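You operate a simulated robot arm through the tools that you are given. There is no shell and no other tool. Be economical: measure what you need, move in short steps, check, and stop when the job is done.

You are at the controls of a simulated robot arm. One attempt, no reset.

## Task
Load the flower press with the fern card and screw it shut.
Fine: card flat in the middle of the bed, top board down over both posts, then the brass wing nut tight on the brass post and the black one on the black post.
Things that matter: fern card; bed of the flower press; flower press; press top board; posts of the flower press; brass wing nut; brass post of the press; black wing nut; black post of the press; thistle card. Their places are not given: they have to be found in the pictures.

Only the result counts: the job must be done as asked and must still hold three seconds after the hand-in. Knocking over, shifting, dropping, spilling or breaking anything else fails it.

## Robot
A 7-joint arm with a two-finger parallel gripper, fixed in place. Base frame: the origin is at the foot of the arm, x ahead of it, y to its left, z up; the work surface is at about z = 74. Lengths are in cm, angles in rad, forces in N, time in s.
With the tool pointing down near the work surface it reaches from about 32 to 74 cm from the base axis. Its first joint turns from -2.007 to 2.007 rad. Payload 3.91 kg.
The tool frame sits at the grasp point between the pads (the TCP): z along the fingers, y along the line on which they close. The tips reach 3 cm beyond it. Largest opening 11 cm; finger width 2, thickness 1; the body of the gripper, 4.8 by 11.2 cm, starts 5.5 cm behind the TCP.
Orientation is that of the tool frame in the base frame, as a unit quaternion [x, y, z, w]. With the fingers straight down and closing along the base's y, the tool's x points along the base's -x, its y along +y and its z along -z.

## Interface
- The arm moves only by the tool jog_arm. Its argument "rows" is a list of rows, each an object (a shift or turn left out is 0, a gripper value left out holds the last) with "rot": the turn, a rotation vector about the tool's x, y, z in units of 60 degrees (1.0 is 60 degrees), a list of three; "travel": the shift along the tool's x, y, z in units of 300 mm (1.0 is 300 mm), a list of three; "claw": the gripper command, from -1 (fully open) to 1 (shut), values between in proportion. In form: [{"rot": [ax, ay, az], "travel": [dx, dy, dz], "claw": claw}, ...]. A call has 1 to 8 rows; each row is the pose to reach, as a shift and turn from the pose commanded when the call began, along the tool's axes at that moment. A call with a number of a shift or a turn outside -1 to 1 is refused whole. Each row takes 0.2 s and may step no farther than 5 cm and 0.15 rad from the row before; otherwise, or with a gripper value out of range, the whole call is refused. A pose out of reach is approached as far as the arm can. The call stops where the force on the tool passes 40 N (or 10 N more than at its start, if that is more) or the arm is blocked; 0.2 s more then pass. The fingers move at their own pace (about 10.8 cm/s each) and stop on an object; they squeeze with about 23 N. The grip force told is the motor's: it shows also when the fingers shut on nothing. Time passes only in rows, and 0.2 s behind the last, so rows that repeat a pose let the fingers close. It gives the time, the measured TCP pose, the force on the tool (base axes), the opening and the grip force at its end, in the units of the frame above (readings bear some noise), and new pictures: "show" is both (left out), scene, wrist or none.
- Cameras (640 x 400 px; columns grow to the right, rows downward): "scene" is fixed at [39.9, -49.81, 147.67]; the picture's right is [0.99, 0.11, 0.00], its down [0.07, -0.60, -0.80] and it looks along [-0.09, 0.80, -0.60] (base axes); focal length 368 px, centre (320, 200). "wrist" rides on the gripper at [-3.6, 0, -5.7] in the tool frame; the picture's right is [0.00, -1.00, 0.00], its down [0.97, 0.00, -0.24] and it looks along [0.24, 0.00, 0.97] (tool axes); focal length 218 px, centre (320, 200).
- raise_lower(by): slides the trunk up (or, below 0, down) by that many cm; the arm rides with it, the base frame stays. It gives what a move gives, with no picture.
- pixel_to_xyz(camera, pixels): for up to 12 pixels [column, row] of the newest picture of that camera ("zoom" is the newest enlarged one), the place [x, y, z] in the base frame of the surface seen there, good to about 0.3 cm. It takes no simulated time.
- close_up(camera, box): a new picture of the part [left, top, right, bottom] of that camera's present view, enlarged. It takes no simulated time.
- finish_job(): hands the job in; it is judged then, once.

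Keep the steps short. Do not move on a guess: measure, check each grasp and each placing, and mend mistakes. In all there are 80 turns and 120 pictures (those below and enlarged ones count). Leave the gripper open and the arm clear of the work at the hand-in unless told otherwise, and finish with a single line.

The tools are called after "Request:" by a JSON object that holds its "api" and its "payload". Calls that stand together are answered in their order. jog_arm: Moves the arm, as the interface text tells. Its arguments: {"type":"object","properties":{"rows":{"type":"array"},"show":{"type":"string","enum":["both","scene","wrist","none"]}},"required":["rows"]} The other tools are called the same way: raise_lower (by) slides the trunk up or down; pixel_to_xyz (camera, pixels) gives the place of the surface under pixels of a picture; close_up (camera, box) takes an enlarged picture of a part of a camera's view; finish_job () hands the job in.

At the start:

```text
clock: 0.0
tool_pos: [17.22, 49.38, 106.39]
tcp_rot: [0.0, 1.0, 0.0, 0.001]
wrist_force: [1.0, 0.0, 0.3]
width: 11.02
finger_force: 0.0
trunk travel left (down, up): [-70.0, 29.0]
```

scene: 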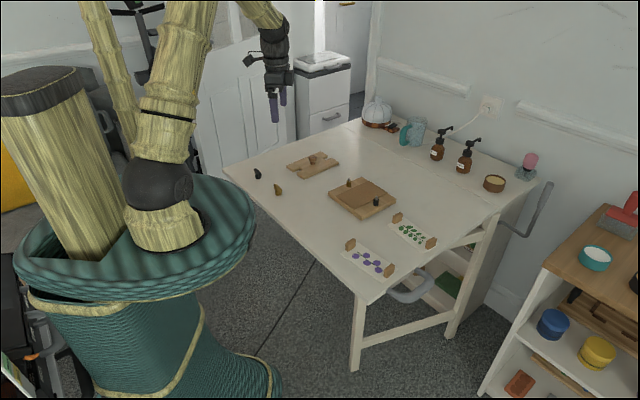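
wrist: 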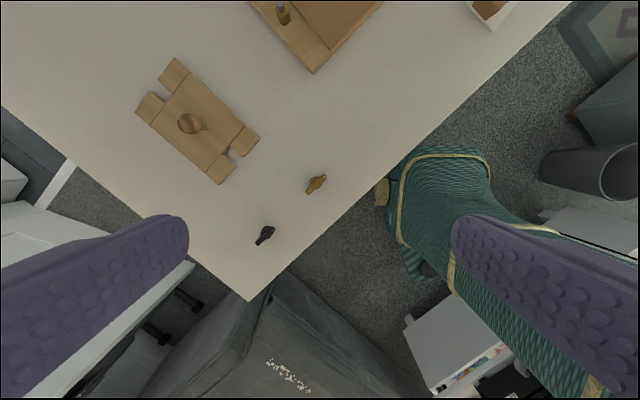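

I see the press near (362,198), the top board near (313,164), nuts near (257,174) and (278,189), cards near (413,232) and (368,262). I'll enlarge these areas first.

Request:
{"api": "close_up", "payload": {"camera": "scene", "box": [320, 160, 448, 240]}}

Request:
{"api": "close_up", "payload": {"camera": "scene", "box": [335, 205, 447, 275]}}

Request:
{"api": "close_up", "payload": {"camera": "scene", "box": [240, 135, 352, 205]}}

```text
5.00 times, centred on (384, 200) of scene
```

zoom: 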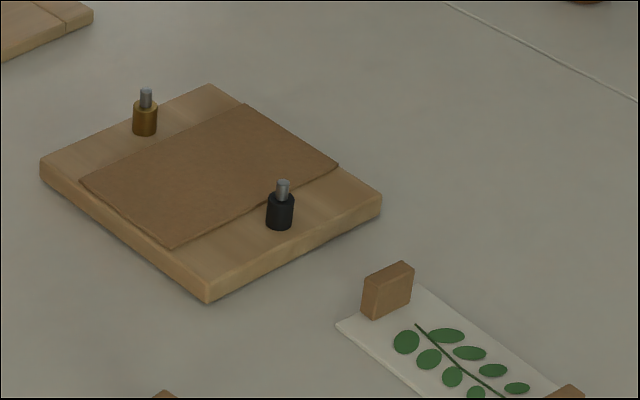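

```text
5.71 times, centred on (391, 240) of scene
```

zoom: 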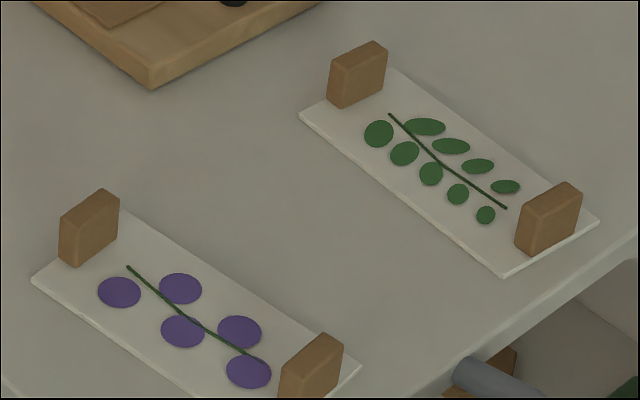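

```text
5.71 times, centred on (296, 170) of scene
```

zoom: 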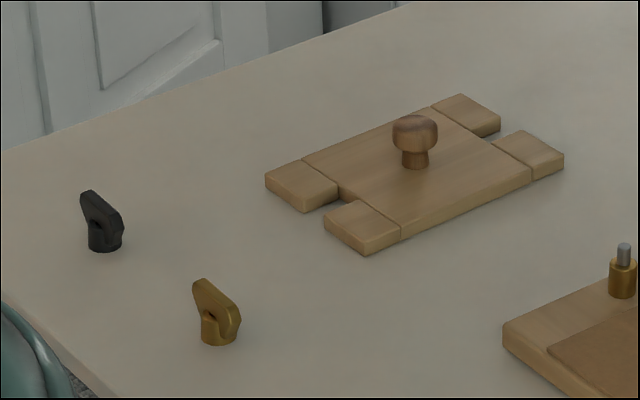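

Measuring press, posts and fern card on the scene picture; nuts and board on the newest zoom.

Request:
{"api": "pixel_to_xyz", "payload": {"camera": "scene", "pixels": [[349.1, 178.8], [376.5, 197], [349, 184], [376, 203], [362, 177.8], [395.5, 200], [361.2, 218.5], [329, 193], [369, 181.5], [387, 193], [354.4, 209], [337, 196.4]]}}

Request:
{"api": "pixel_to_xyz", "payload": {"camera": "scene", "pixels": [[398.5, 214.5], [398, 220], [432.5, 238.5], [430, 246], [388.2, 225.1], [404.4, 217.3], [438.8, 243.5], [423, 252.5], [412, 230], [368, 262]]}}

Request:
{"api": "pixel_to_xyz", "payload": {"camera": "zoom", "pixels": [[100, 208], [90, 197], [118, 218], [215, 298], [200, 285], [233, 312], [415, 122], [270, 175], [465, 98], [560, 155], [370, 250], [415, 200]]}}

```text
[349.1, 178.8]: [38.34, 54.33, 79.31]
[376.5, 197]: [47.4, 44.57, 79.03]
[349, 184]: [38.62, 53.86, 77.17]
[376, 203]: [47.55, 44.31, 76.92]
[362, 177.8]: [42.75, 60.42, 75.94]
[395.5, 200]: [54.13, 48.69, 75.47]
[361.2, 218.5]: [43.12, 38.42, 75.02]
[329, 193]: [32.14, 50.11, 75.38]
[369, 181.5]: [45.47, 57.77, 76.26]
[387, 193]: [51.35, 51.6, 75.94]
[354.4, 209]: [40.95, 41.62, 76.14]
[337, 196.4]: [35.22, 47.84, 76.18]
```

```text
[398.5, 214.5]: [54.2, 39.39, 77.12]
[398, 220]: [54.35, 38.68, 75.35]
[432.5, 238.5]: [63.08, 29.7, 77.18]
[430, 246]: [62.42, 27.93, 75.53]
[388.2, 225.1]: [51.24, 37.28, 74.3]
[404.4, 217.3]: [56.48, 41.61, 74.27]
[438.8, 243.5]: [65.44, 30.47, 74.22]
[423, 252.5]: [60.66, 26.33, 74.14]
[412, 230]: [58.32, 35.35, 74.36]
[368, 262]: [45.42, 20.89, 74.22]
```

```text
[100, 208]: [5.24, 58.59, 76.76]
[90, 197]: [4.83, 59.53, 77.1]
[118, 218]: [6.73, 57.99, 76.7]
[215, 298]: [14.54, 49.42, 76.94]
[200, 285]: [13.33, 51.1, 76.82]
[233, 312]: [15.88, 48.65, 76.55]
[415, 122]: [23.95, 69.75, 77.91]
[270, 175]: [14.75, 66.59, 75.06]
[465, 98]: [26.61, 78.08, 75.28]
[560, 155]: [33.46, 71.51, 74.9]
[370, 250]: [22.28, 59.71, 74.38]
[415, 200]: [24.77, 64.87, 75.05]
```

Press centre is about (43,49.3), posts brass (38.5,54.1), black (47.5,44.4); the fern card is 14 x 6.5 with end tabs at about (54.2,39) and (62.8,29). I'll grip the far tab (62.8,29), closing along the card's length, and turn the card 90° so it lies between the posts. First I fly there high, turning 40°.

Request:
{"api": "jog_arm", "payload": {"rows": [{"travel": [-0.143, -0.064, 0.03], "rot": [0, 0, -0.096], "claw": 0.2}, {"travel": [-0.286, -0.128, 0.06], "rot": [0, 0, -0.191]}, {"travel": [-0.429, -0.192, 0.09], "rot": [0, 0, -0.287]}, {"travel": [-0.571, -0.255, 0.12], "rot": [0, 0, -0.383]}, {"travel": [-0.714, -0.319, 0.15], "rot": [0, 0, -0.479]}, {"travel": [-0.857, -0.383, 0.18], "rot": [0, 0, -0.574]}, {"travel": [-1.0, -0.447, 0.21], "rot": [0, 0, -0.67]}], "show": "none"}}

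```text
clock: 1.6
tool_pos: [47.54, 36.08, 100.23]
tcp_rot: [-0.345, 0.939, 0.001, 0.0]
wrist_force: [0.5, -0.6, -0.3]
width: 4.41
finger_force: 0.2
trunk travel left (down, up): [-70.0, 29.0]
```

Now over above tab 2 at z≈88, then look.

Request:
{"api": "jog_arm", "payload": {"rows": [{"travel": [-0.047, -0.102, 0.08]}, {"travel": [-0.094, -0.204, 0.16]}, {"travel": [-0.142, -0.307, 0.24]}, {"travel": [-0.189, -0.409, 0.32]}, {"travel": [-0.236, -0.511, 0.4]}, {"travel": [-0.236, -0.511, 0.4]}], "show": "wrist"}}

```text
clock: 3.0
tool_pos: [62.55, 28.84, 88.27]
tcp_rot: [-0.344, 0.939, 0.0, 0.002]
wrist_force: [-0.4, 0.4, 0.1]
width: 4.4
finger_force: 0.0
trunk travel left (down, up): [-70.0, 29.0]
```

wrist: 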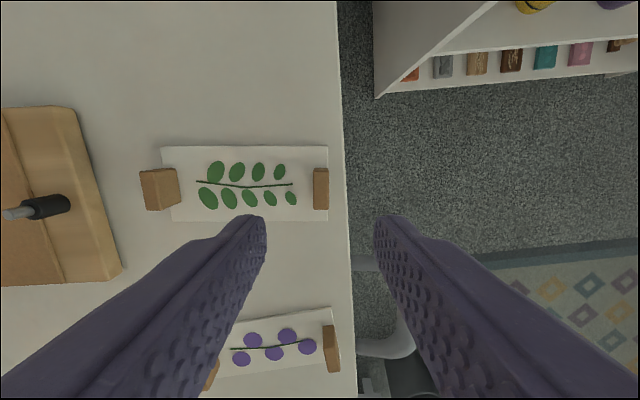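

Fern card is well aligned (edges nearly level in the picture). Measure the tab and card corners precisely.

Request:
{"api": "pixel_to_xyz", "payload": {"camera": "wrist", "pixels": [[321, 172], [321, 205], [316, 189], [326, 189], [163, 148], [326, 148], [327, 219], [172, 219], [148, 180], [148, 205], [143, 190], [153, 190]]}}

Request:
{"api": "close_up", "payload": {"camera": "wrist", "box": [130, 130, 346, 265]}}

```text
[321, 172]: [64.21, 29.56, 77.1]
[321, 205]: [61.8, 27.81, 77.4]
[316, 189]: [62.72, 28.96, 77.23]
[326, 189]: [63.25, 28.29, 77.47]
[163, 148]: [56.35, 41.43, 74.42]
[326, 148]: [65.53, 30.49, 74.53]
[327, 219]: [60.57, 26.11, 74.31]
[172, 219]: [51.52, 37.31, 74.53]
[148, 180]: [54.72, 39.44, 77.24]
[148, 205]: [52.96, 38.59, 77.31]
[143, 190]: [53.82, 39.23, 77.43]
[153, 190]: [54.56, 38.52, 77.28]
```

```text
2.96 times, centred on (238, 198) of wrist
```

zoom: 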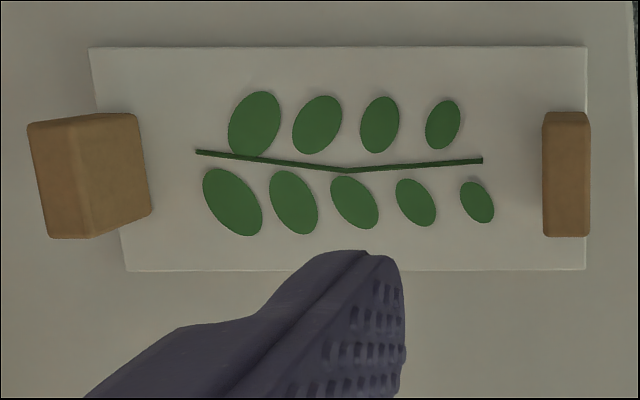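

Tab 2 centre is (63.0,28.65), top 77.3. Descend to TCP z 77.9 around it, opening 4.4.

Request:
{"api": "jog_arm", "payload": {"rows": [{"travel": [-0.007, -0.0145, 0.12]}, {"travel": [-0.007, -0.0145, 0.24]}, {"travel": [-0.007, -0.0145, 0.32]}, {"travel": [-0.007, -0.0145, 0.346]}, {"travel": [-0.007, -0.0145, 0.346]}], "show": "wrist"}}

```text
clock: 4.2
tool_pos: [63.2, 28.62, 77.82]
tcp_rot: [-0.343, 0.939, -0.001, 0.001]
wrist_force: [-0.6, -0.3, -0.3]
width: 4.39
finger_force: 0.0
trunk travel left (down, up): [-70.0, 29.0]
```

wrist: 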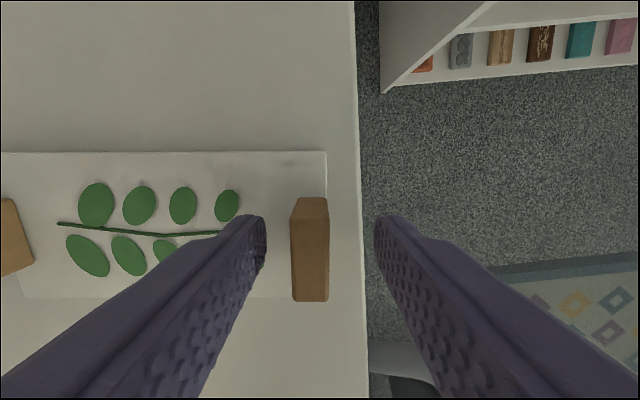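

Tab lies between the fingers. Close and then lift slightly.

Request:
{"api": "jog_arm", "payload": {"rows": [{"claw": 1}, {"claw": 1}, {"claw": 1}], "show": "none"}}

Request:
{"api": "jog_arm", "payload": {"rows": [{"travel": [0, 0, -0.05]}, {"travel": [0, 0, -0.15]}, {"travel": [0, 0, -0.25]}, {"travel": [0, 0, -0.25]}], "show": "both"}}

```text
clock: 5.0
tool_pos: [63.24, 28.58, 77.83]
tcp_rot: [-0.344, 0.939, -0.001, 0.001]
wrist_force: [0.4, -0.2, -0.3]
width: 1.16
finger_force: 22.9
trunk travel left (down, up): [-70.0, 29.0]
```

```text
clock: 6.0
tool_pos: [63.19, 28.5, 85.43]
tcp_rot: [-0.344, 0.939, 0.0, 0.0]
wrist_force: [-0.2, 0.3, 0.9]
width: 1.18
finger_force: 23.2
trunk travel left (down, up): [-70.0, 29.0]
```

scene: 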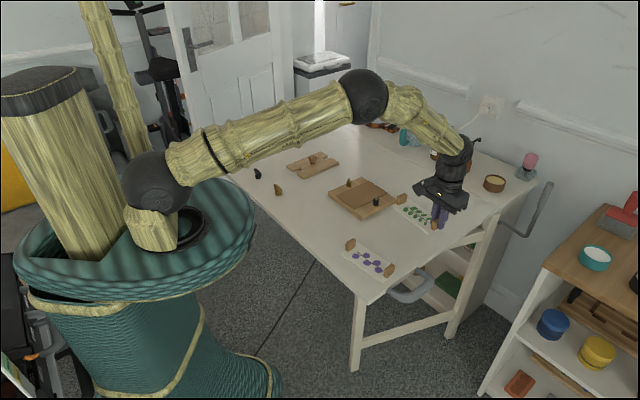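
wrist: 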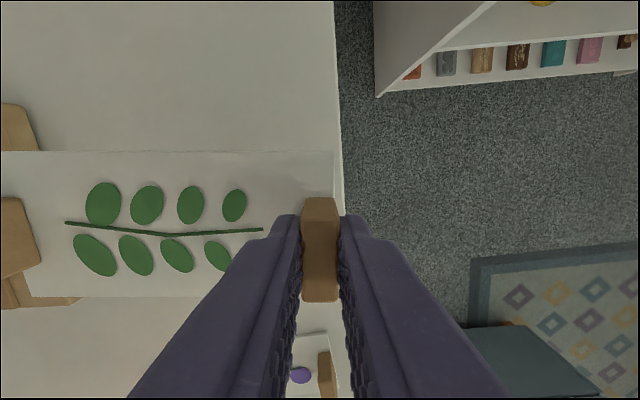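

Card is held flat. Measure where it sits relative to the tool.

Request:
{"api": "pixel_to_xyz", "payload": {"camera": "wrist", "pixels": [[60, 155], [60, 294], [250, 156], [200, 294], [328, 160], [5, 230], [30, 230], [320, 205], [320, 290]]}}

```text
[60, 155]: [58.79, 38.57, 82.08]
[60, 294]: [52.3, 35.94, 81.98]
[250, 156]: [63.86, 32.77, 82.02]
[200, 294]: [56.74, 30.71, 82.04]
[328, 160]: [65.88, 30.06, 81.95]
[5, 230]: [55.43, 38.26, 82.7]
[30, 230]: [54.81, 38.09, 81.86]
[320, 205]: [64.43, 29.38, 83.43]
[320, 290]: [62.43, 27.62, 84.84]
```

Card is level, its middle is about 6.85 ahead of the tab along tool y. Carry to the press with first part of the turn.

Request:
{"api": "jog_arm", "payload": {"rows": [{"travel": [0.041, 0.135, -0.05], "rot": [0, 0, 0.135]}, {"travel": [0.082, 0.271, -0.1], "rot": [0, 0, 0.271]}, {"travel": [0.123, 0.406, -0.1], "rot": [0, 0, 0.407]}, {"travel": [0.164, 0.542, -0.1], "rot": [0, 0, 0.543]}, {"travel": [0.205, 0.677, -0.1], "rot": [0, 0, 0.679]}, {"travel": [0.246, 0.813, -0.1], "rot": [0, 0, 0.814]}, {"travel": [0.287, 0.948, -0.1], "rot": [0, 0, 0.95]}], "show": "none"}}

Request:
{"api": "jog_arm", "payload": {"rows": [{"rot": [0, 0, 0.124]}, {"rot": [0, 0, 0.248]}, {"rot": [0, 0, 0.371]}, {"rot": [0, 0, 0.495]}, {"rot": [0, 0, 0.495]}], "show": "both"}}

```text
clock: 7.6
tool_pos: [38.14, 44.75, 88.76]
tcp_rot: [0.146, 0.989, 0.001, 0.002]
wrist_force: [0.6, -0.3, -0.1]
width: 1.16
finger_force: 23.0
trunk travel left (down, up): [-70.0, 29.0]
```

```text
clock: 8.8
tool_pos: [38.11, 44.78, 88.52]
tcp_rot: [0.396, 0.918, 0.001, 0.001]
wrist_force: [-0.4, -0.9, -0.4]
width: 1.12
finger_force: 22.6
trunk travel left (down, up): [-70.0, 29.0]
```

scene: 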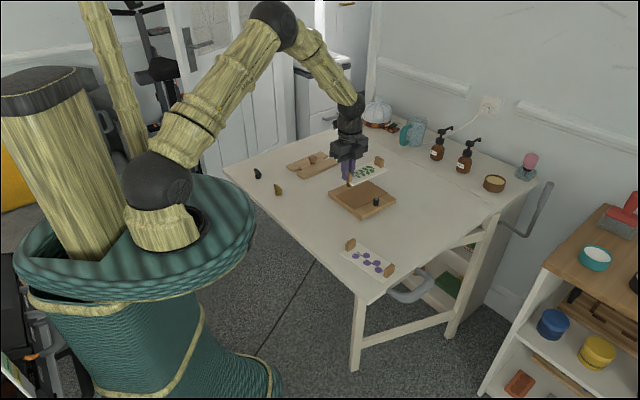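
wrist: 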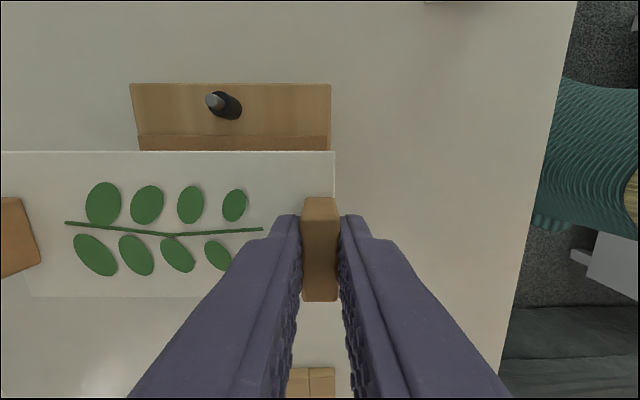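

Card is now parallel to the bed. Re-measure the black post and bed edges from here.

Request:
{"api": "pixel_to_xyz", "payload": {"camera": "wrist", "pixels": [[212, 100], [228, 112], [134, 87], [327, 87], [328, 130], [142, 140], [327, 143], [100, 156], [290, 157]]}}

Request:
{"api": "pixel_to_xyz", "payload": {"camera": "scene", "pixels": [[376.5, 197], [395.5, 200], [361.2, 218.5], [329, 193], [376, 203]]}}

```text
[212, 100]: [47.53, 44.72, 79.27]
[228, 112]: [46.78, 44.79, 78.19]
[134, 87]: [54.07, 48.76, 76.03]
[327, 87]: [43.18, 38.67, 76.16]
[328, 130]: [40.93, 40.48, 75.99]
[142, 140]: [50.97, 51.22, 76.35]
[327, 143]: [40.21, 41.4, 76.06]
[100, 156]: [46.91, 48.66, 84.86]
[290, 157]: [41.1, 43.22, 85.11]
```

```text
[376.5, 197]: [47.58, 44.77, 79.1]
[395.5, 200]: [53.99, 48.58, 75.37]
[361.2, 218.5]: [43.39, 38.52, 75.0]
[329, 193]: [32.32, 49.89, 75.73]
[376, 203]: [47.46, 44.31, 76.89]
```

Alignment is good; shift 0.17 cm and lower to just above the felt (expected contact at TCP z≈79.95).

Request:
{"api": "jog_arm", "payload": {"rows": [{"travel": [-0.004, -0.004, 0.1]}, {"travel": [-0.004, -0.004, 0.2]}, {"travel": [-0.004, -0.004, 0.25]}, {"travel": [-0.004, -0.004, 0.27]}, {"travel": [-0.004, -0.004, 0.27]}], "show": "both"}}

```text
clock: 10.0
tool_pos: [38.03, 44.55, 80.34]
tcp_rot: [0.395, 0.919, 0.001, 0.0]
wrist_force: [-0.3, -0.5, -0.4]
width: 1.17
finger_force: 22.7
trunk travel left (down, up): [-70.0, 29.0]
```

scene: 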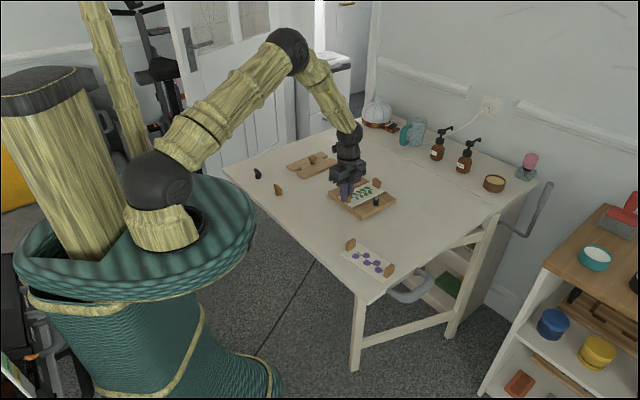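
wrist: 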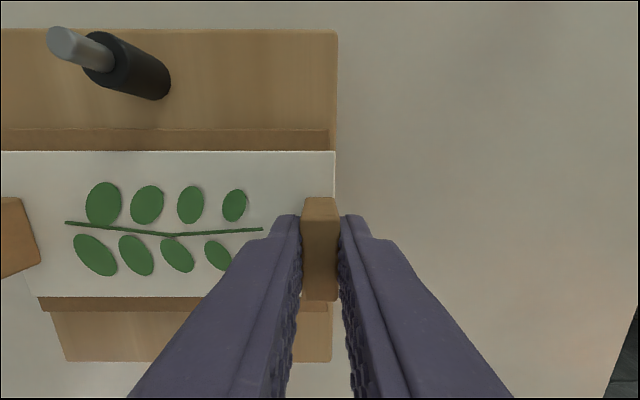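

Card sits just above the felt, squarely aligned. Lower the last few mm, then open gently.

Request:
{"api": "jog_arm", "payload": {"rows": [{"travel": [0, 0, 0.006]}, {"travel": [0, 0, 0.012]}, {"travel": [0, 0, 0.014]}], "show": "none"}}

```text
clock: 10.8
tool_pos: [38.04, 44.53, 80.16]
tcp_rot: [0.395, 0.919, 0.003, 0.001]
wrist_force: [-0.6, -0.4, 21.2]
width: 1.16
finger_force: 23.3
trunk travel left (down, up): [-70.0, 29.0]
```

Contact (21 N up). Ease up 1 mm, then open to ~3 cm and look.

Request:
{"api": "jog_arm", "payload": {"rows": [{"travel": [0, 0, -0.003]}, {"travel": [0, 0, -0.003], "claw": 0.45}, {"travel": [0, 0, -0.003]}, {"travel": [0, 0, -0.05]}, {"travel": [0, 0, -0.15]}, {"travel": [0, 0, -0.3]}, {"travel": [0, 0, -0.4]}], "show": "both"}}

Request:
{"api": "close_up", "payload": {"camera": "wrist", "box": [80, 40, 400, 240]}}

```text
clock: 12.4
tool_pos: [37.84, 44.39, 91.84]
tcp_rot: [0.395, 0.919, 0.0, 0.001]
wrist_force: [0.6, 0.1, -0.2]
width: 3.02
finger_force: 0.0
trunk travel left (down, up): [-70.0, 29.0]
```

scene: 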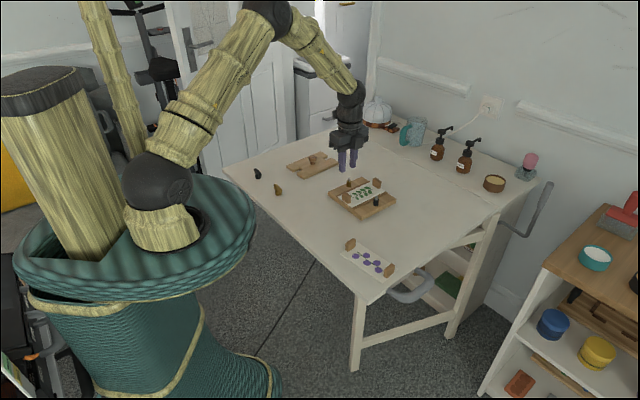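
wrist: 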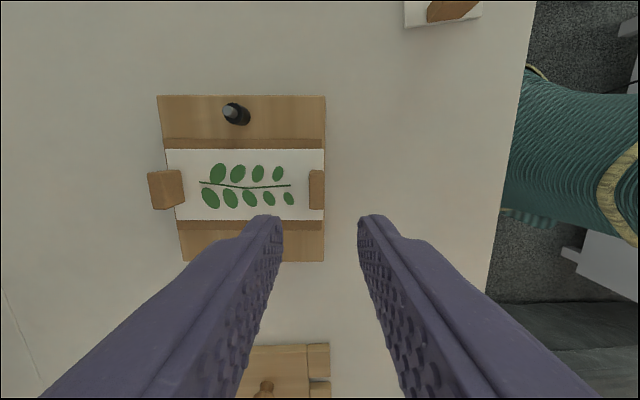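

```text
2.00 times, centred on (240, 140) of wrist
```

zoom: 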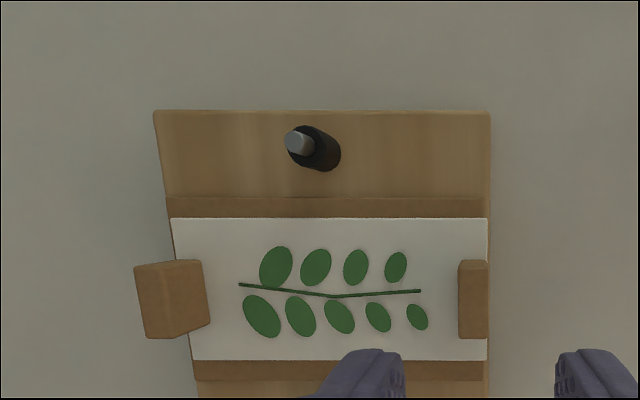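

Card down and flat. Check its centre against the felt/bed numerically.

Request:
{"api": "pixel_to_xyz", "payload": {"camera": "zoom", "pixels": [[174, 221], [484, 221], [484, 356], [194, 356], [171, 200], [482, 200], [158, 114], [487, 114], [298, 143], [170, 270], [472, 270]]}}

Request:
{"api": "pixel_to_xyz", "payload": {"camera": "wrist", "pixels": [[184, 259], [322, 259], [322, 225], [178, 225], [266, 386], [319, 361], [319, 378], [327, 347], [312, 375], [240, 349]]}}

```text
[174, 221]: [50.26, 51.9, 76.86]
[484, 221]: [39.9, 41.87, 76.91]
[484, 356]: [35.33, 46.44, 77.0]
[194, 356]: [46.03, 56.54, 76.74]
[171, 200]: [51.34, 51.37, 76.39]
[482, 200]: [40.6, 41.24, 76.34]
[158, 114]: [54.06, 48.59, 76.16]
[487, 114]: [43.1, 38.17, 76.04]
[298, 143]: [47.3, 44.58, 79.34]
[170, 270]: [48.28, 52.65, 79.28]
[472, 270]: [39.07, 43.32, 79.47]
```

```text
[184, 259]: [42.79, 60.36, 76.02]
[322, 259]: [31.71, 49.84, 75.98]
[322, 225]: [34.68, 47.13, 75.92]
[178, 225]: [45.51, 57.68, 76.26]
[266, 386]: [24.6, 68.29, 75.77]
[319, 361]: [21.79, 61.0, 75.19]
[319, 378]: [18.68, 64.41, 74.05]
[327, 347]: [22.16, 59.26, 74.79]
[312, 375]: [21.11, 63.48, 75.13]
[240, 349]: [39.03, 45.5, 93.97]
```

Card centre (42.9,49.2) equals bed centre (42.9,49.2). Next the top board: fly above it, turning so the fingers will close across it.

Request:
{"api": "jog_arm", "payload": {"rows": [{"travel": [0.122, 0.027, 0], "rot": [0, 0, -0.135], "claw": 0}, {"travel": [0.244, 0.054, 0], "rot": [0, 0, -0.271]}, {"travel": [0.366, 0.081, 0], "rot": [0, 0, -0.407]}, {"travel": [0.487, 0.108, 0], "rot": [0, 0, -0.543]}, {"travel": [0.609, 0.136, 0], "rot": [0, 0, -0.679]}, {"travel": [0.731, 0.163, 0], "rot": [0, 0, -0.814]}, {"travel": [0.82, 0.183, 0], "rot": [0, 0, -0.95]}], "show": "none"}}

Request:
{"api": "jog_arm", "payload": {"rows": [{"rot": [0, 0, -0.138]}, {"rot": [0, 0, -0.275]}, {"rot": [0, 0, -0.413]}, {"rot": [0, 0, -0.55]}, {"rot": [0, 0, -0.55]}], "show": "wrist"}}

```text
clock: 14.0
tool_pos: [25.1, 66.1, 91.81]
tcp_rot: [-0.093, 0.996, 0.0, 0.001]
wrist_force: [0.1, -0.5, 0.3]
width: 5.5
finger_force: 0.0
trunk travel left (down, up): [-70.0, 29.0]
```

```text
clock: 15.2
tool_pos: [25.09, 66.14, 91.85]
tcp_rot: [-0.372, 0.928, 0.0, 0.002]
wrist_force: [-0.1, -0.4, 0.5]
width: 5.53
finger_force: 0.1
trunk travel left (down, up): [-70.0, 29.0]
```

wrist: 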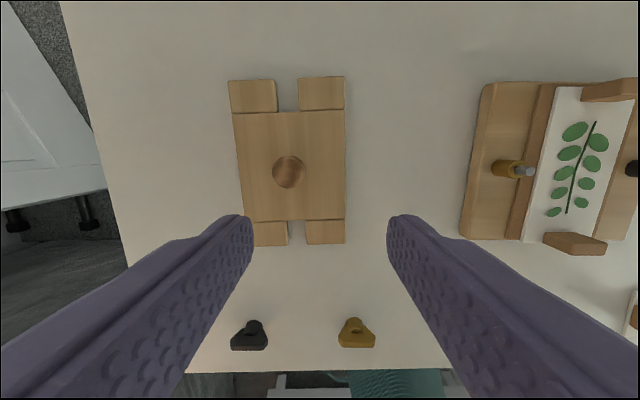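

Request:
{"api": "close_up", "payload": {"camera": "wrist", "box": [180, 60, 404, 200]}}

Request:
{"api": "pixel_to_xyz", "payload": {"camera": "wrist", "pixels": [[288, 172], [288, 180], [230, 83], [343, 79], [344, 241], [257, 244], [277, 95], [299, 95], [289, 109], [290, 230], [304, 230], [297, 222]]}}

Request:
{"api": "close_up", "payload": {"camera": "wrist", "box": [220, 310, 388, 360]}}

```text
2.86 times, centred on (292, 130) of wrist
```

zoom: 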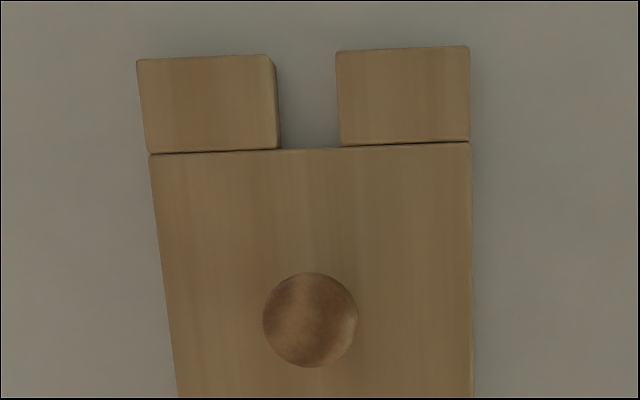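

```text
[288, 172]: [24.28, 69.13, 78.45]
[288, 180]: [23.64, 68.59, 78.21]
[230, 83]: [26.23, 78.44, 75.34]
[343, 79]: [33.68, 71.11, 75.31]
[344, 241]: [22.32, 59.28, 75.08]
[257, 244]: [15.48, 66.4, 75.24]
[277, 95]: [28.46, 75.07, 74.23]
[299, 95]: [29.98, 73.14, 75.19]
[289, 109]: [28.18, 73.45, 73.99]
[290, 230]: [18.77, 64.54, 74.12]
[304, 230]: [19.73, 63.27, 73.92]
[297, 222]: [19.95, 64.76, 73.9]
```

```text
3.81 times, centred on (304, 335) of wrist
```

zoom: 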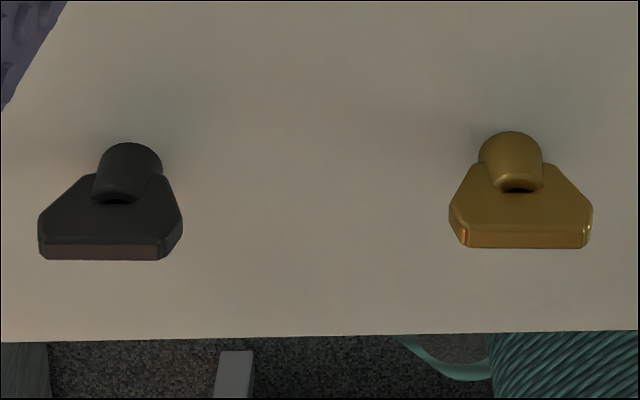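

Board long axis ≈46°, centre (24.2,69.0), slots ≈2.2 wide, knob Ø≈3 with top at 78.4. Descend around the knob to TCP z≈78.8.

Request:
{"api": "jog_arm", "payload": {"rows": [{"travel": [-0.022, 0.045, 0.13]}, {"travel": [-0.044, 0.089, 0.26]}, {"travel": [-0.044, 0.089, 0.37]}, {"travel": [-0.044, 0.089, 0.435]}, {"travel": [-0.044, 0.089, 0.435]}], "show": "both"}}

```text
clock: 16.4
tool_pos: [23.86, 67.14, 79.56]
tcp_rot: [-0.37, 0.929, -0.001, 0.001]
wrist_force: [0.1, 0.4, -0.1]
width: 5.52
finger_force: 0.1
out of reach, approached as far as the arm can: row 2, 3, 4, 5
trunk travel left (down, up): [-70.0, 29.0]
```

scene: 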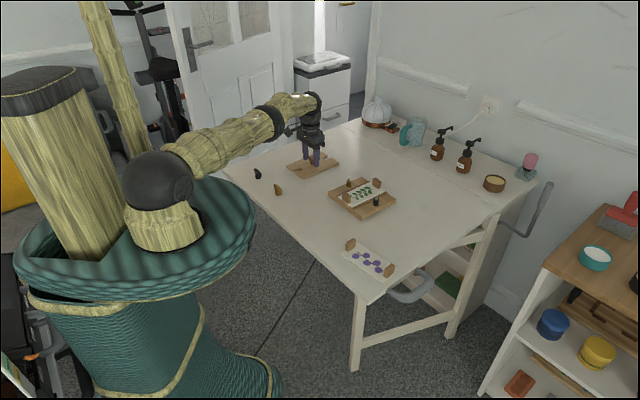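
wrist: 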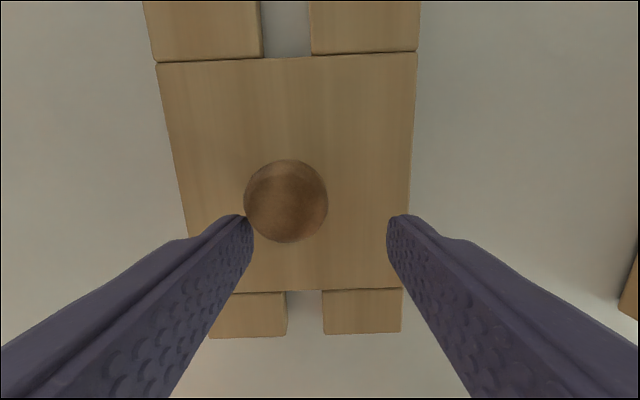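

About 2 cm out of reach. Check shoulder height to choose the trunk move.

Request:
{"api": "pixel_to_xyz", "payload": {"camera": "scene", "pixels": [[155, 180], [165, 235], [280, 110], [310, 105], [312, 135], [220, 142]]}}

Request:
{"api": "jog_arm", "payload": {"rows": [{"travel": [0, 0, -0.1]}, {"travel": [0, 0, -0.2]}, {"travel": [0, 0, -0.3]}], "show": "none"}}

```text
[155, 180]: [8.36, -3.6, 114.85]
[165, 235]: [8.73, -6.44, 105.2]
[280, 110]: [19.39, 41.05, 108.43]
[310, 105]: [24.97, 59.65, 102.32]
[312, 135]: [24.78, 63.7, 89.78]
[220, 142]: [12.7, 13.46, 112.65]
```

```text
clock: 17.2
tool_pos: [23.61, 66.96, 88.47]
tcp_rot: [-0.371, 0.929, 0.0, 0.001]
wrist_force: [-0.3, 0.2, -0.5]
width: 5.52
finger_force: 0.0
trunk travel left (down, up): [-70.0, 29.0]
```

Shoulder is ~15 cm above the wrist; lowering the trunk 12 cm gains reach. First rise 12 cm, then lower the trunk.

Request:
{"api": "jog_arm", "payload": {"rows": [{"travel": [0, 0, -0.14]}, {"travel": [0, 0, -0.28]}, {"travel": [0, 0, -0.4]}, {"travel": [0, 0, -0.4]}], "show": "none"}}

Request:
{"api": "raise_lower", "payload": {"by": -12}}

```text
clock: 18.2
tool_pos: [23.79, 66.9, 100.56]
tcp_rot: [-0.37, 0.929, -0.001, 0.001]
wrist_force: [1.1, -0.4, 0.1]
width: 5.51
finger_force: 0.1
trunk travel left (down, up): [-70.0, 29.0]
```

```text
clock: 19.7
tool_pos: [23.77, 66.83, 88.59]
tcp_rot: [-0.371, 0.929, 0.0, 0.001]
wrist_force: [0.3, 0.3, -0.2]
width: 5.51
finger_force: 0.1
trunk travel left (down, up): [-58.0, 41.0]
```

Request:
{"api": "jog_arm", "payload": {"rows": [{"travel": [-0.06, 0.045, 0.0]}, {"travel": [-0.06, 0.045, 0.14]}, {"travel": [-0.06, 0.045, 0.26]}, {"travel": [-0.06, 0.045, 0.327]}, {"travel": [-0.06, 0.045, 0.327]}], "show": "wrist"}}

```text
clock: 20.9
tool_pos: [24.0, 68.04, 78.67]
tcp_rot: [-0.37, 0.929, -0.001, 0.002]
wrist_force: [1.1, -0.3, 0.3]
width: 5.47
finger_force: 0.0
out of reach, approached as far as the arm can: row 1, 2, 3, 4, 5
trunk travel left (down, up): [-58.0, 41.0]
```

wrist: 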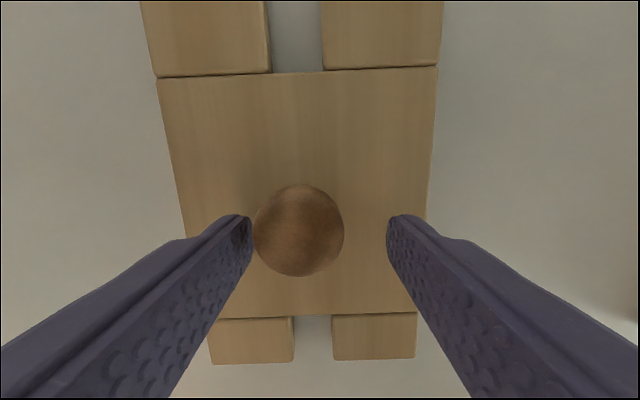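

Still 1 cm short radially (r 72.2 vs 73.2). The fingers do straddle the knob, so I'll close lightly here and slide the board a few cm toward the base, then regrip centred.

Request:
{"api": "jog_arm", "payload": {"rows": [{"claw": 0.4}, {"claw": 0.6}, {"claw": 1}, {"claw": 1}], "show": "wrist"}}

```text
clock: 21.9
tool_pos: [24.01, 68.04, 78.64]
tcp_rot: [-0.37, 0.929, 0.0, 0.002]
wrist_force: [0.6, 0.3, -0.3]
width: 2.9
finger_force: 23.0
trunk travel left (down, up): [-58.0, 41.0]
```

wrist: 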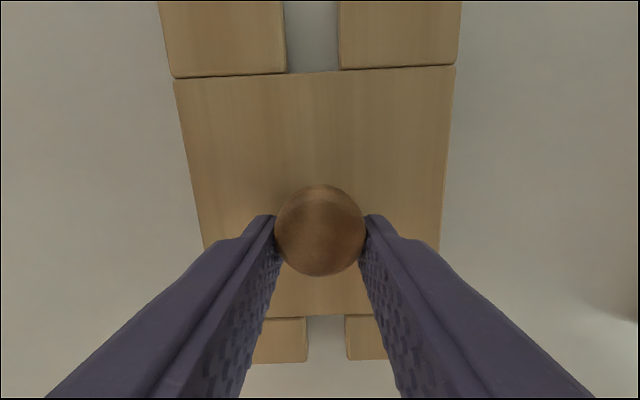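

Knob held (2.9). Slide 4 cm toward the base along the table.

Request:
{"api": "jog_arm", "payload": {"rows": [{"travel": [0.03, -0.015, 0]}, {"travel": [0.06, -0.031, 0]}, {"travel": [0.09, -0.046, 0]}, {"travel": [0.119, -0.062, 0]}, {"travel": [0.119, -0.062, 0]}], "show": "wrist"}}

```text
clock: 23.1
tool_pos: [22.6, 64.4, 78.68]
tcp_rot: [-0.371, 0.929, -0.001, 0.001]
wrist_force: [-0.2, 0.3, 0.2]
width: 2.89
finger_force: 23.1
trunk travel left (down, up): [-58.0, 41.0]
```

wrist: 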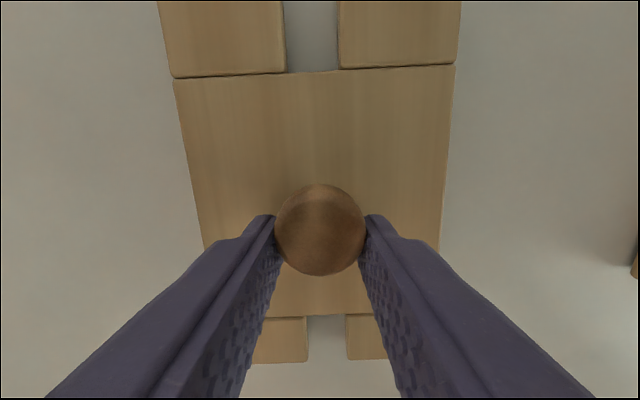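

Slid fine. Open, move 0.78 cm so the pads are centred on the knob and turn 2.4° to match the board, regrip.

Request:
{"api": "jog_arm", "payload": {"rows": [{"claw": 0.2}, {"claw": 0.2}, {"travel": [-0.026, 0, 0], "rot": [0, 0, -0.04], "claw": 0.2}, {"travel": [-0.026, 0, 0], "rot": [0, 0, -0.04], "claw": 0.2}, {"travel": [-0.026, 0, 0], "rot": [0, 0, -0.04], "claw": 1}, {"travel": [-0.026, 0, 0], "rot": [0, 0, -0.04], "claw": 1}, {"travel": [-0.026, 0, 0], "rot": [0, 0, -0.04], "claw": 1}], "show": "wrist"}}

```text
clock: 24.7
tool_pos: [23.25, 64.84, 78.73]
tcp_rot: [-0.39, 0.921, -0.001, 0.001]
wrist_force: [0.2, -0.9, 1.6]
width: 2.86
finger_force: 23.2
trunk travel left (down, up): [-58.0, 41.0]
```

wrist: 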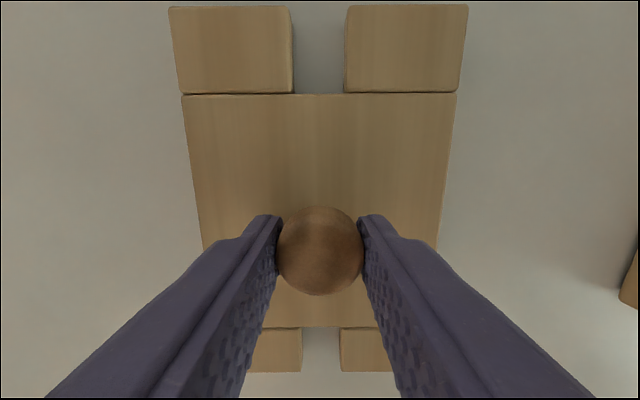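

Now square and centred on the knob. Lift 9 cm.

Request:
{"api": "jog_arm", "payload": {"rows": [{"travel": [0, 0, -0.05]}, {"travel": [0, 0, -0.15]}, {"travel": [0, 0, -0.25]}, {"travel": [0, 0, -0.32]}, {"travel": [0, 0, -0.32]}], "show": "both"}}

Request:
{"api": "pixel_to_xyz", "payload": {"camera": "wrist", "pixels": [[171, 10], [464, 8], [290, 20], [347, 20], [455, 90], [184, 90], [304, 365], [340, 365], [323, 329], [318, 97]]}}

```text
clock: 25.9
tool_pos: [23.13, 64.93, 88.34]
tcp_rot: [-0.39, 0.921, 0.0, 0.003]
wrist_force: [0.2, 0.1, -2.4]
width: 2.91
finger_force: 22.7
trunk travel left (down, up): [-58.0, 41.0]
```

scene: 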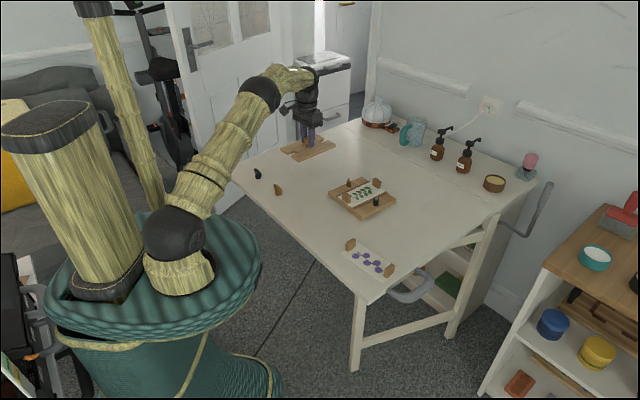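
wrist: 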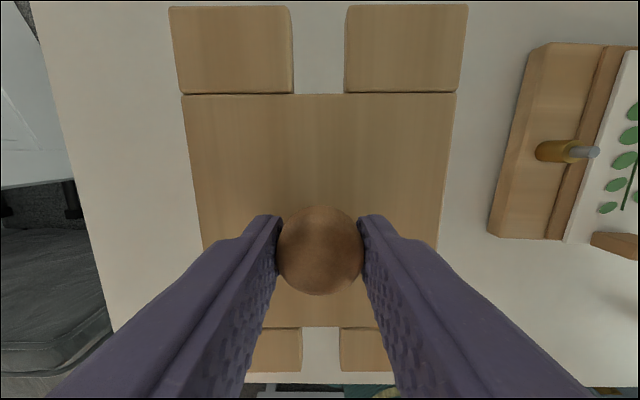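

```text
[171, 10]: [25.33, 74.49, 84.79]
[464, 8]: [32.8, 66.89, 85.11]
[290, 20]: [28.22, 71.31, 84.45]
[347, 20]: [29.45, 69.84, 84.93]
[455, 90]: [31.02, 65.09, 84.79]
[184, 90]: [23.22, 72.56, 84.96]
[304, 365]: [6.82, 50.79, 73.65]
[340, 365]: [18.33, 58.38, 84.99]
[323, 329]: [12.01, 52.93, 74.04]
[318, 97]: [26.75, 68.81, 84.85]
```

Board is level, centred at tool (−0.12, 0). Re-measure both posts for a precise target.

Request:
{"api": "pixel_to_xyz", "payload": {"camera": "scene", "pixels": [[349.1, 178.8], [349.3, 178.3], [349, 180], [376.5, 197], [376.7, 196.6], [376.4, 198]]}}

Request:
{"api": "close_up", "payload": {"camera": "wrist", "box": [512, 110, 640, 190]}}

Request:
{"api": "close_up", "payload": {"camera": "scene", "box": [330, 165, 394, 205]}}

```text
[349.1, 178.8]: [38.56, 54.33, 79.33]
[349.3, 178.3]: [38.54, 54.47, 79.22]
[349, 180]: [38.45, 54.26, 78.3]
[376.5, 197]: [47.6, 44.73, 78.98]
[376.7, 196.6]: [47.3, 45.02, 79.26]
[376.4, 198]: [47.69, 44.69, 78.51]
```

```text
5.00 times, centred on (576, 150) of wrist
```

zoom: 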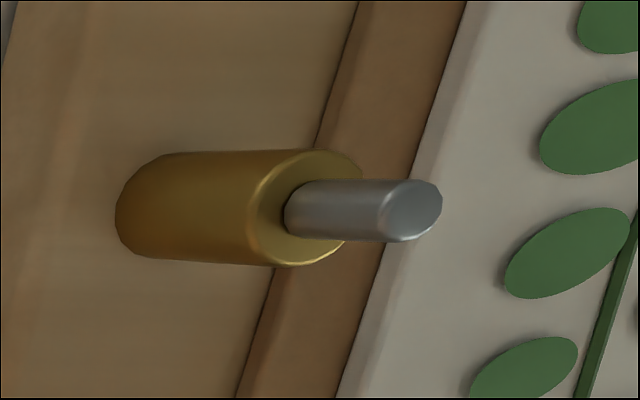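

```text
10.00 times, centred on (362, 185) of scene
```

zoom: 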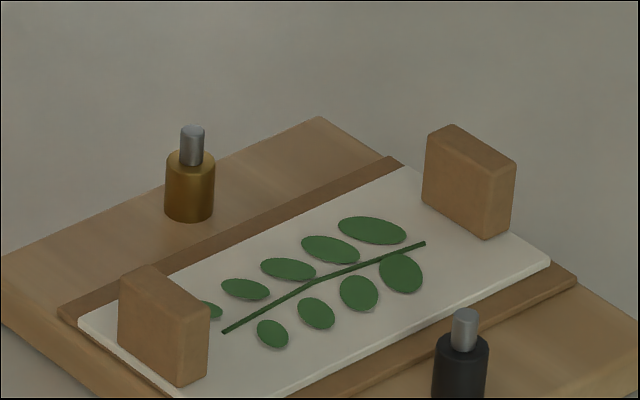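

Posts: brass ≈(38.4,54.3), black ≈(47.4,44.7), collar Ø≈1.7, slots ≈2. Carry board over the press while turning −92.6°.

Request:
{"api": "jog_arm", "payload": {"rows": [{"travel": [-0.012, -0.119, 0], "rot": [0, 0, 0.135]}, {"travel": [-0.025, -0.238, 0], "rot": [0, 0, 0.271]}, {"travel": [-0.037, -0.357, 0], "rot": [0, 0, 0.407]}, {"travel": [-0.05, -0.475, 0], "rot": [0, 0, 0.543]}, {"travel": [-0.062, -0.594, 0], "rot": [0, 0, 0.679]}, {"travel": [-0.075, -0.713, 0], "rot": [0, 0, 0.814]}, {"travel": [-0.087, -0.832, 0], "rot": [0, 0, 0.95]}], "show": "none"}}

Request:
{"api": "jog_arm", "payload": {"rows": [{"rot": [0, 0, 0.14]}, {"rot": [0, 0, 0.28]}, {"rot": [0, 0, 0.42]}, {"rot": [0, 0, 0.54]}, {"rot": [0, 0, 0.593]}, {"rot": [0, 0, 0.593]}], "show": "both"}}

Request:
{"api": "close_up", "payload": {"camera": "scene", "box": [316, 145, 412, 205]}}

```text
clock: 27.5
tool_pos: [42.9, 49.3, 88.5]
tcp_rot: [0.097, 0.995, 0.001, 0.001]
wrist_force: [0.2, -0.4, -1.7]
width: 2.87
finger_force: 23.1
trunk travel left (down, up): [-58.0, 41.0]
```

```text
clock: 28.9
tool_pos: [42.99, 49.45, 88.46]
tcp_rot: [0.397, 0.918, 0.001, 0.001]
wrist_force: [-0.5, 0.2, -2.0]
width: 2.87
finger_force: 23.2
trunk travel left (down, up): [-58.0, 41.0]
```

scene: 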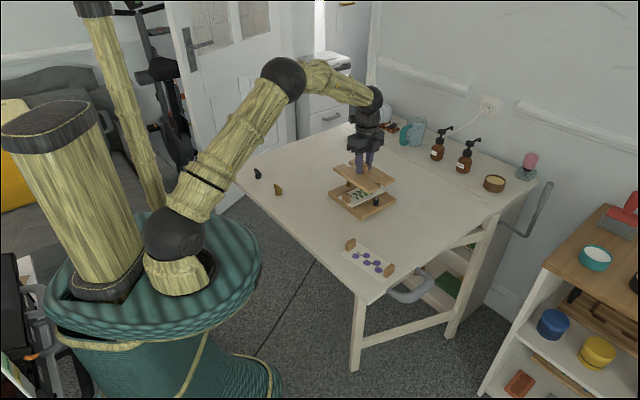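
wrist: 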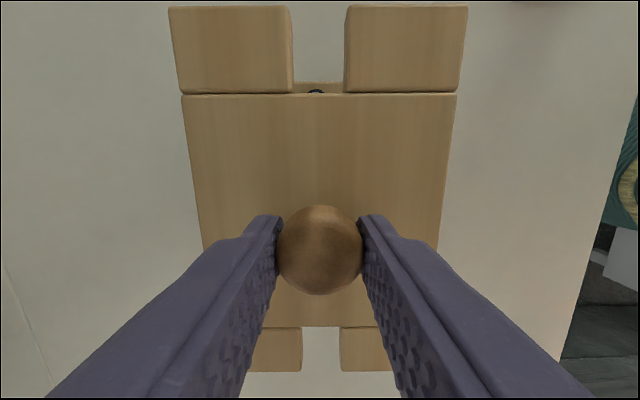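

```text
6.67 times, centred on (364, 175) of scene
```

zoom: 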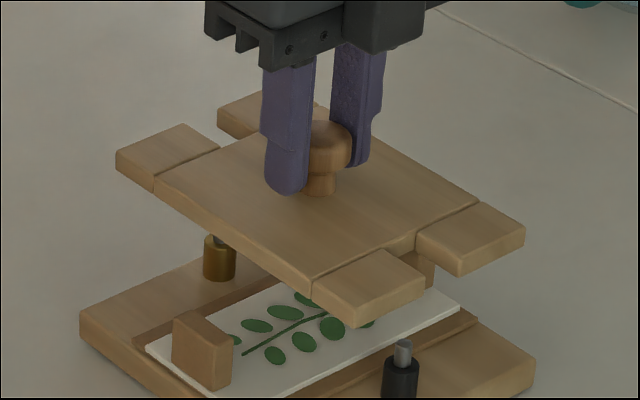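

The black post appears centred in the slot (col 317 vs slot 318). Lower 4 cm, still above the studs, and check.

Request:
{"api": "jog_arm", "payload": {"rows": [{"travel": [0, 0.002, 0.07]}, {"travel": [0, 0.002, 0.13]}, {"travel": [0, 0.002, 0.13]}], "show": "wrist"}}

Request:
{"api": "close_up", "payload": {"camera": "wrist", "box": [256, 0, 384, 80]}}

Request:
{"api": "close_up", "payload": {"camera": "scene", "box": [316, 155, 412, 215]}}

```text
clock: 29.7
tool_pos: [42.79, 49.42, 84.49]
tcp_rot: [0.397, 0.918, 0.001, 0.001]
wrist_force: [-0.1, -0.8, -1.2]
width: 2.91
finger_force: 23.2
trunk travel left (down, up): [-58.0, 41.0]
```

wrist: 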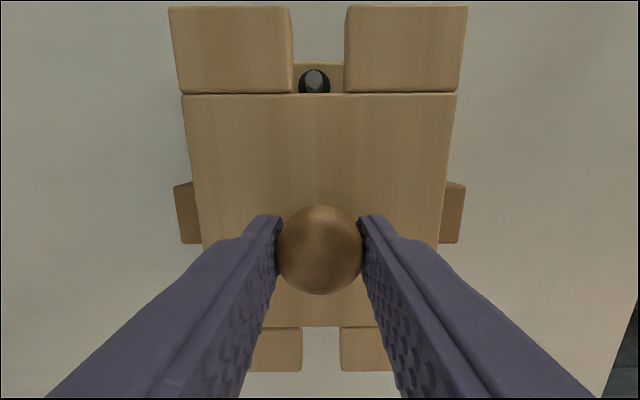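

```text
5.00 times, centred on (320, 40) of wrist
```

zoom: 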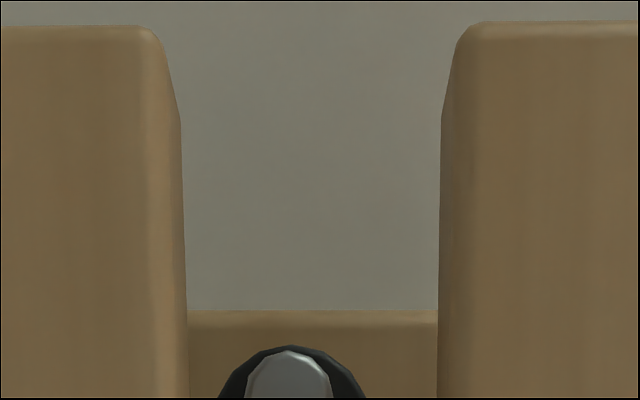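

```text
6.67 times, centred on (364, 185) of scene
```

zoom: 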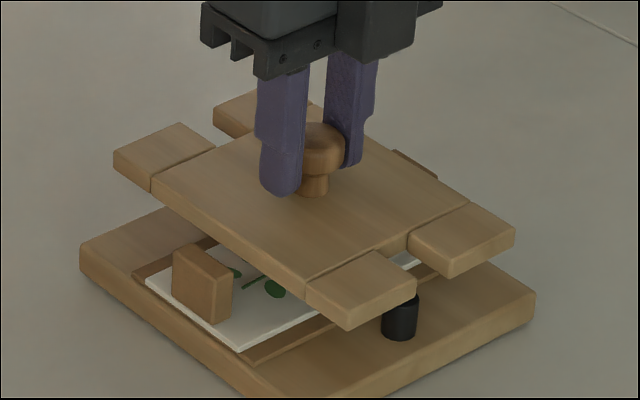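

The stud shows at col 314 vs slot 318.6, so shift +0.2 cm along tool y (and +0.1 x). Lower 1.1 cm so just the studs enter the slots, and check both.

Request:
{"api": "jog_arm", "payload": {"rows": [{"travel": [0.003, 0.007, 0]}, {"travel": [0.003, 0.007, 0.02]}, {"travel": [0.003, 0.007, 0.037]}, {"travel": [0.003, 0.007, 0.037]}], "show": "wrist"}}

Request:
{"api": "close_up", "payload": {"camera": "wrist", "box": [256, 20, 384, 100]}}

Request:
{"api": "close_up", "payload": {"camera": "scene", "box": [324, 160, 404, 210]}}

```text
clock: 30.7
tool_pos: [43.12, 49.56, 83.27]
tcp_rot: [0.396, 0.918, 0.0, 0.002]
wrist_force: [0.2, 0.2, -1.3]
width: 2.87
finger_force: 22.5
trunk travel left (down, up): [-58.0, 41.0]
```

wrist: 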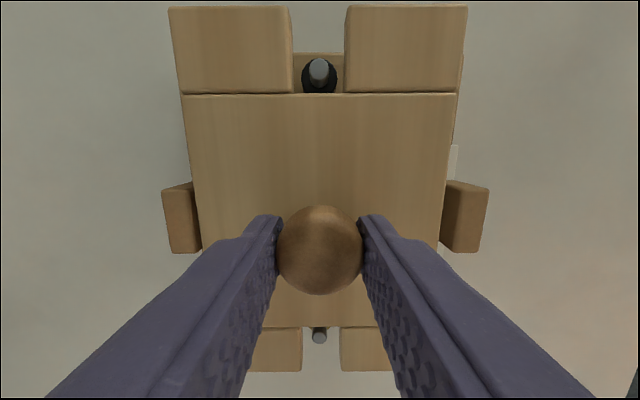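

```text
5.00 times, centred on (320, 60) of wrist
```

zoom: 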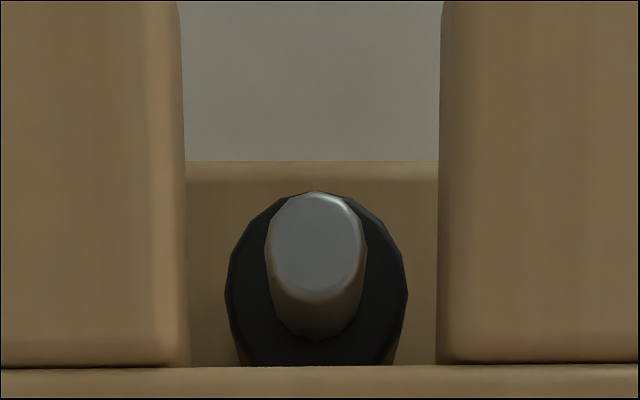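

```text
8.00 times, centred on (364, 185) of scene
```

zoom: 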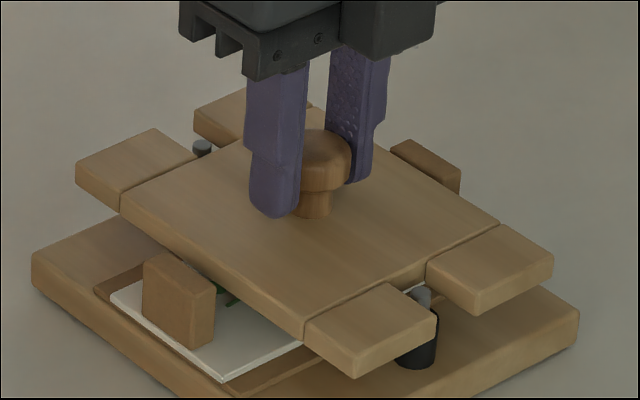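

Both studs are centred in their slots (black 315 vs 312 zoomed; brass 320 vs 321). Lower until contact (expected TCP ≈81.5).

Request:
{"api": "jog_arm", "payload": {"rows": [{"travel": [0, 0, 0.02]}, {"travel": [0, 0, 0.04]}, {"travel": [0, 0, 0.055]}, {"travel": [0, 0, 0.06]}, {"travel": [0, 0, 0.063]}], "show": "wrist"}}

Request:
{"api": "close_up", "payload": {"camera": "scene", "box": [324, 160, 404, 210]}}

```text
clock: 31.9
tool_pos: [42.99, 49.59, 81.48]
tcp_rot: [0.396, 0.918, 0.001, 0.001]
wrist_force: [0.5, 0.4, 0.3]
width: 2.88
finger_force: 22.8
trunk travel left (down, up): [-58.0, 41.0]
```

wrist: 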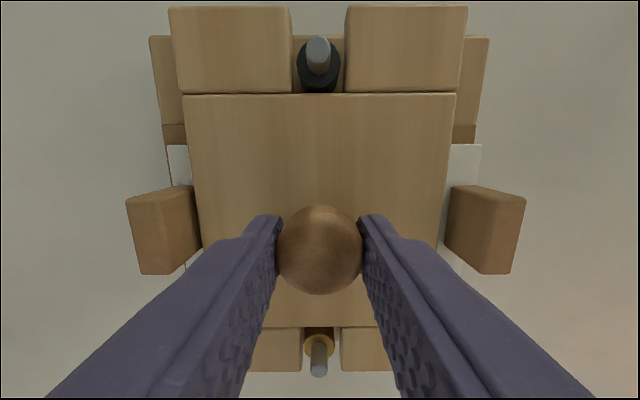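

```text
8.00 times, centred on (364, 185) of scene
```

zoom: 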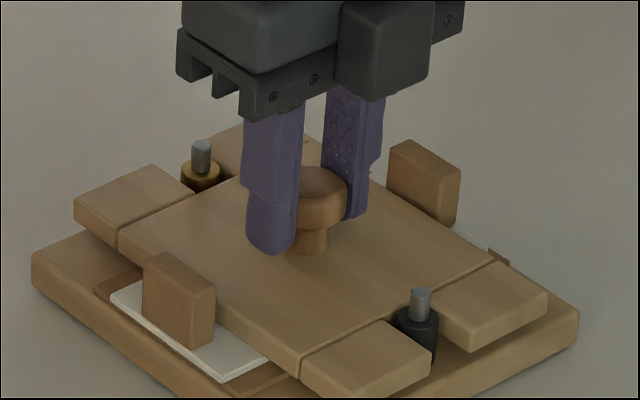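

Both posts are through the slots; nearly seated. Press the last mm until force shows.

Request:
{"api": "jog_arm", "payload": {"rows": [{"travel": [0, 0, 0.004]}, {"travel": [0, 0, 0.008]}, {"travel": [0, 0, 0.011]}], "show": "none"}}

```text
clock: 32.7
tool_pos: [42.98, 49.62, 81.46]
tcp_rot: [0.396, 0.918, 0.003, 0.001]
wrist_force: [-0.8, 0.5, 19.1]
width: 2.88
finger_force: 23.2
trunk travel left (down, up): [-58.0, 41.0]
```

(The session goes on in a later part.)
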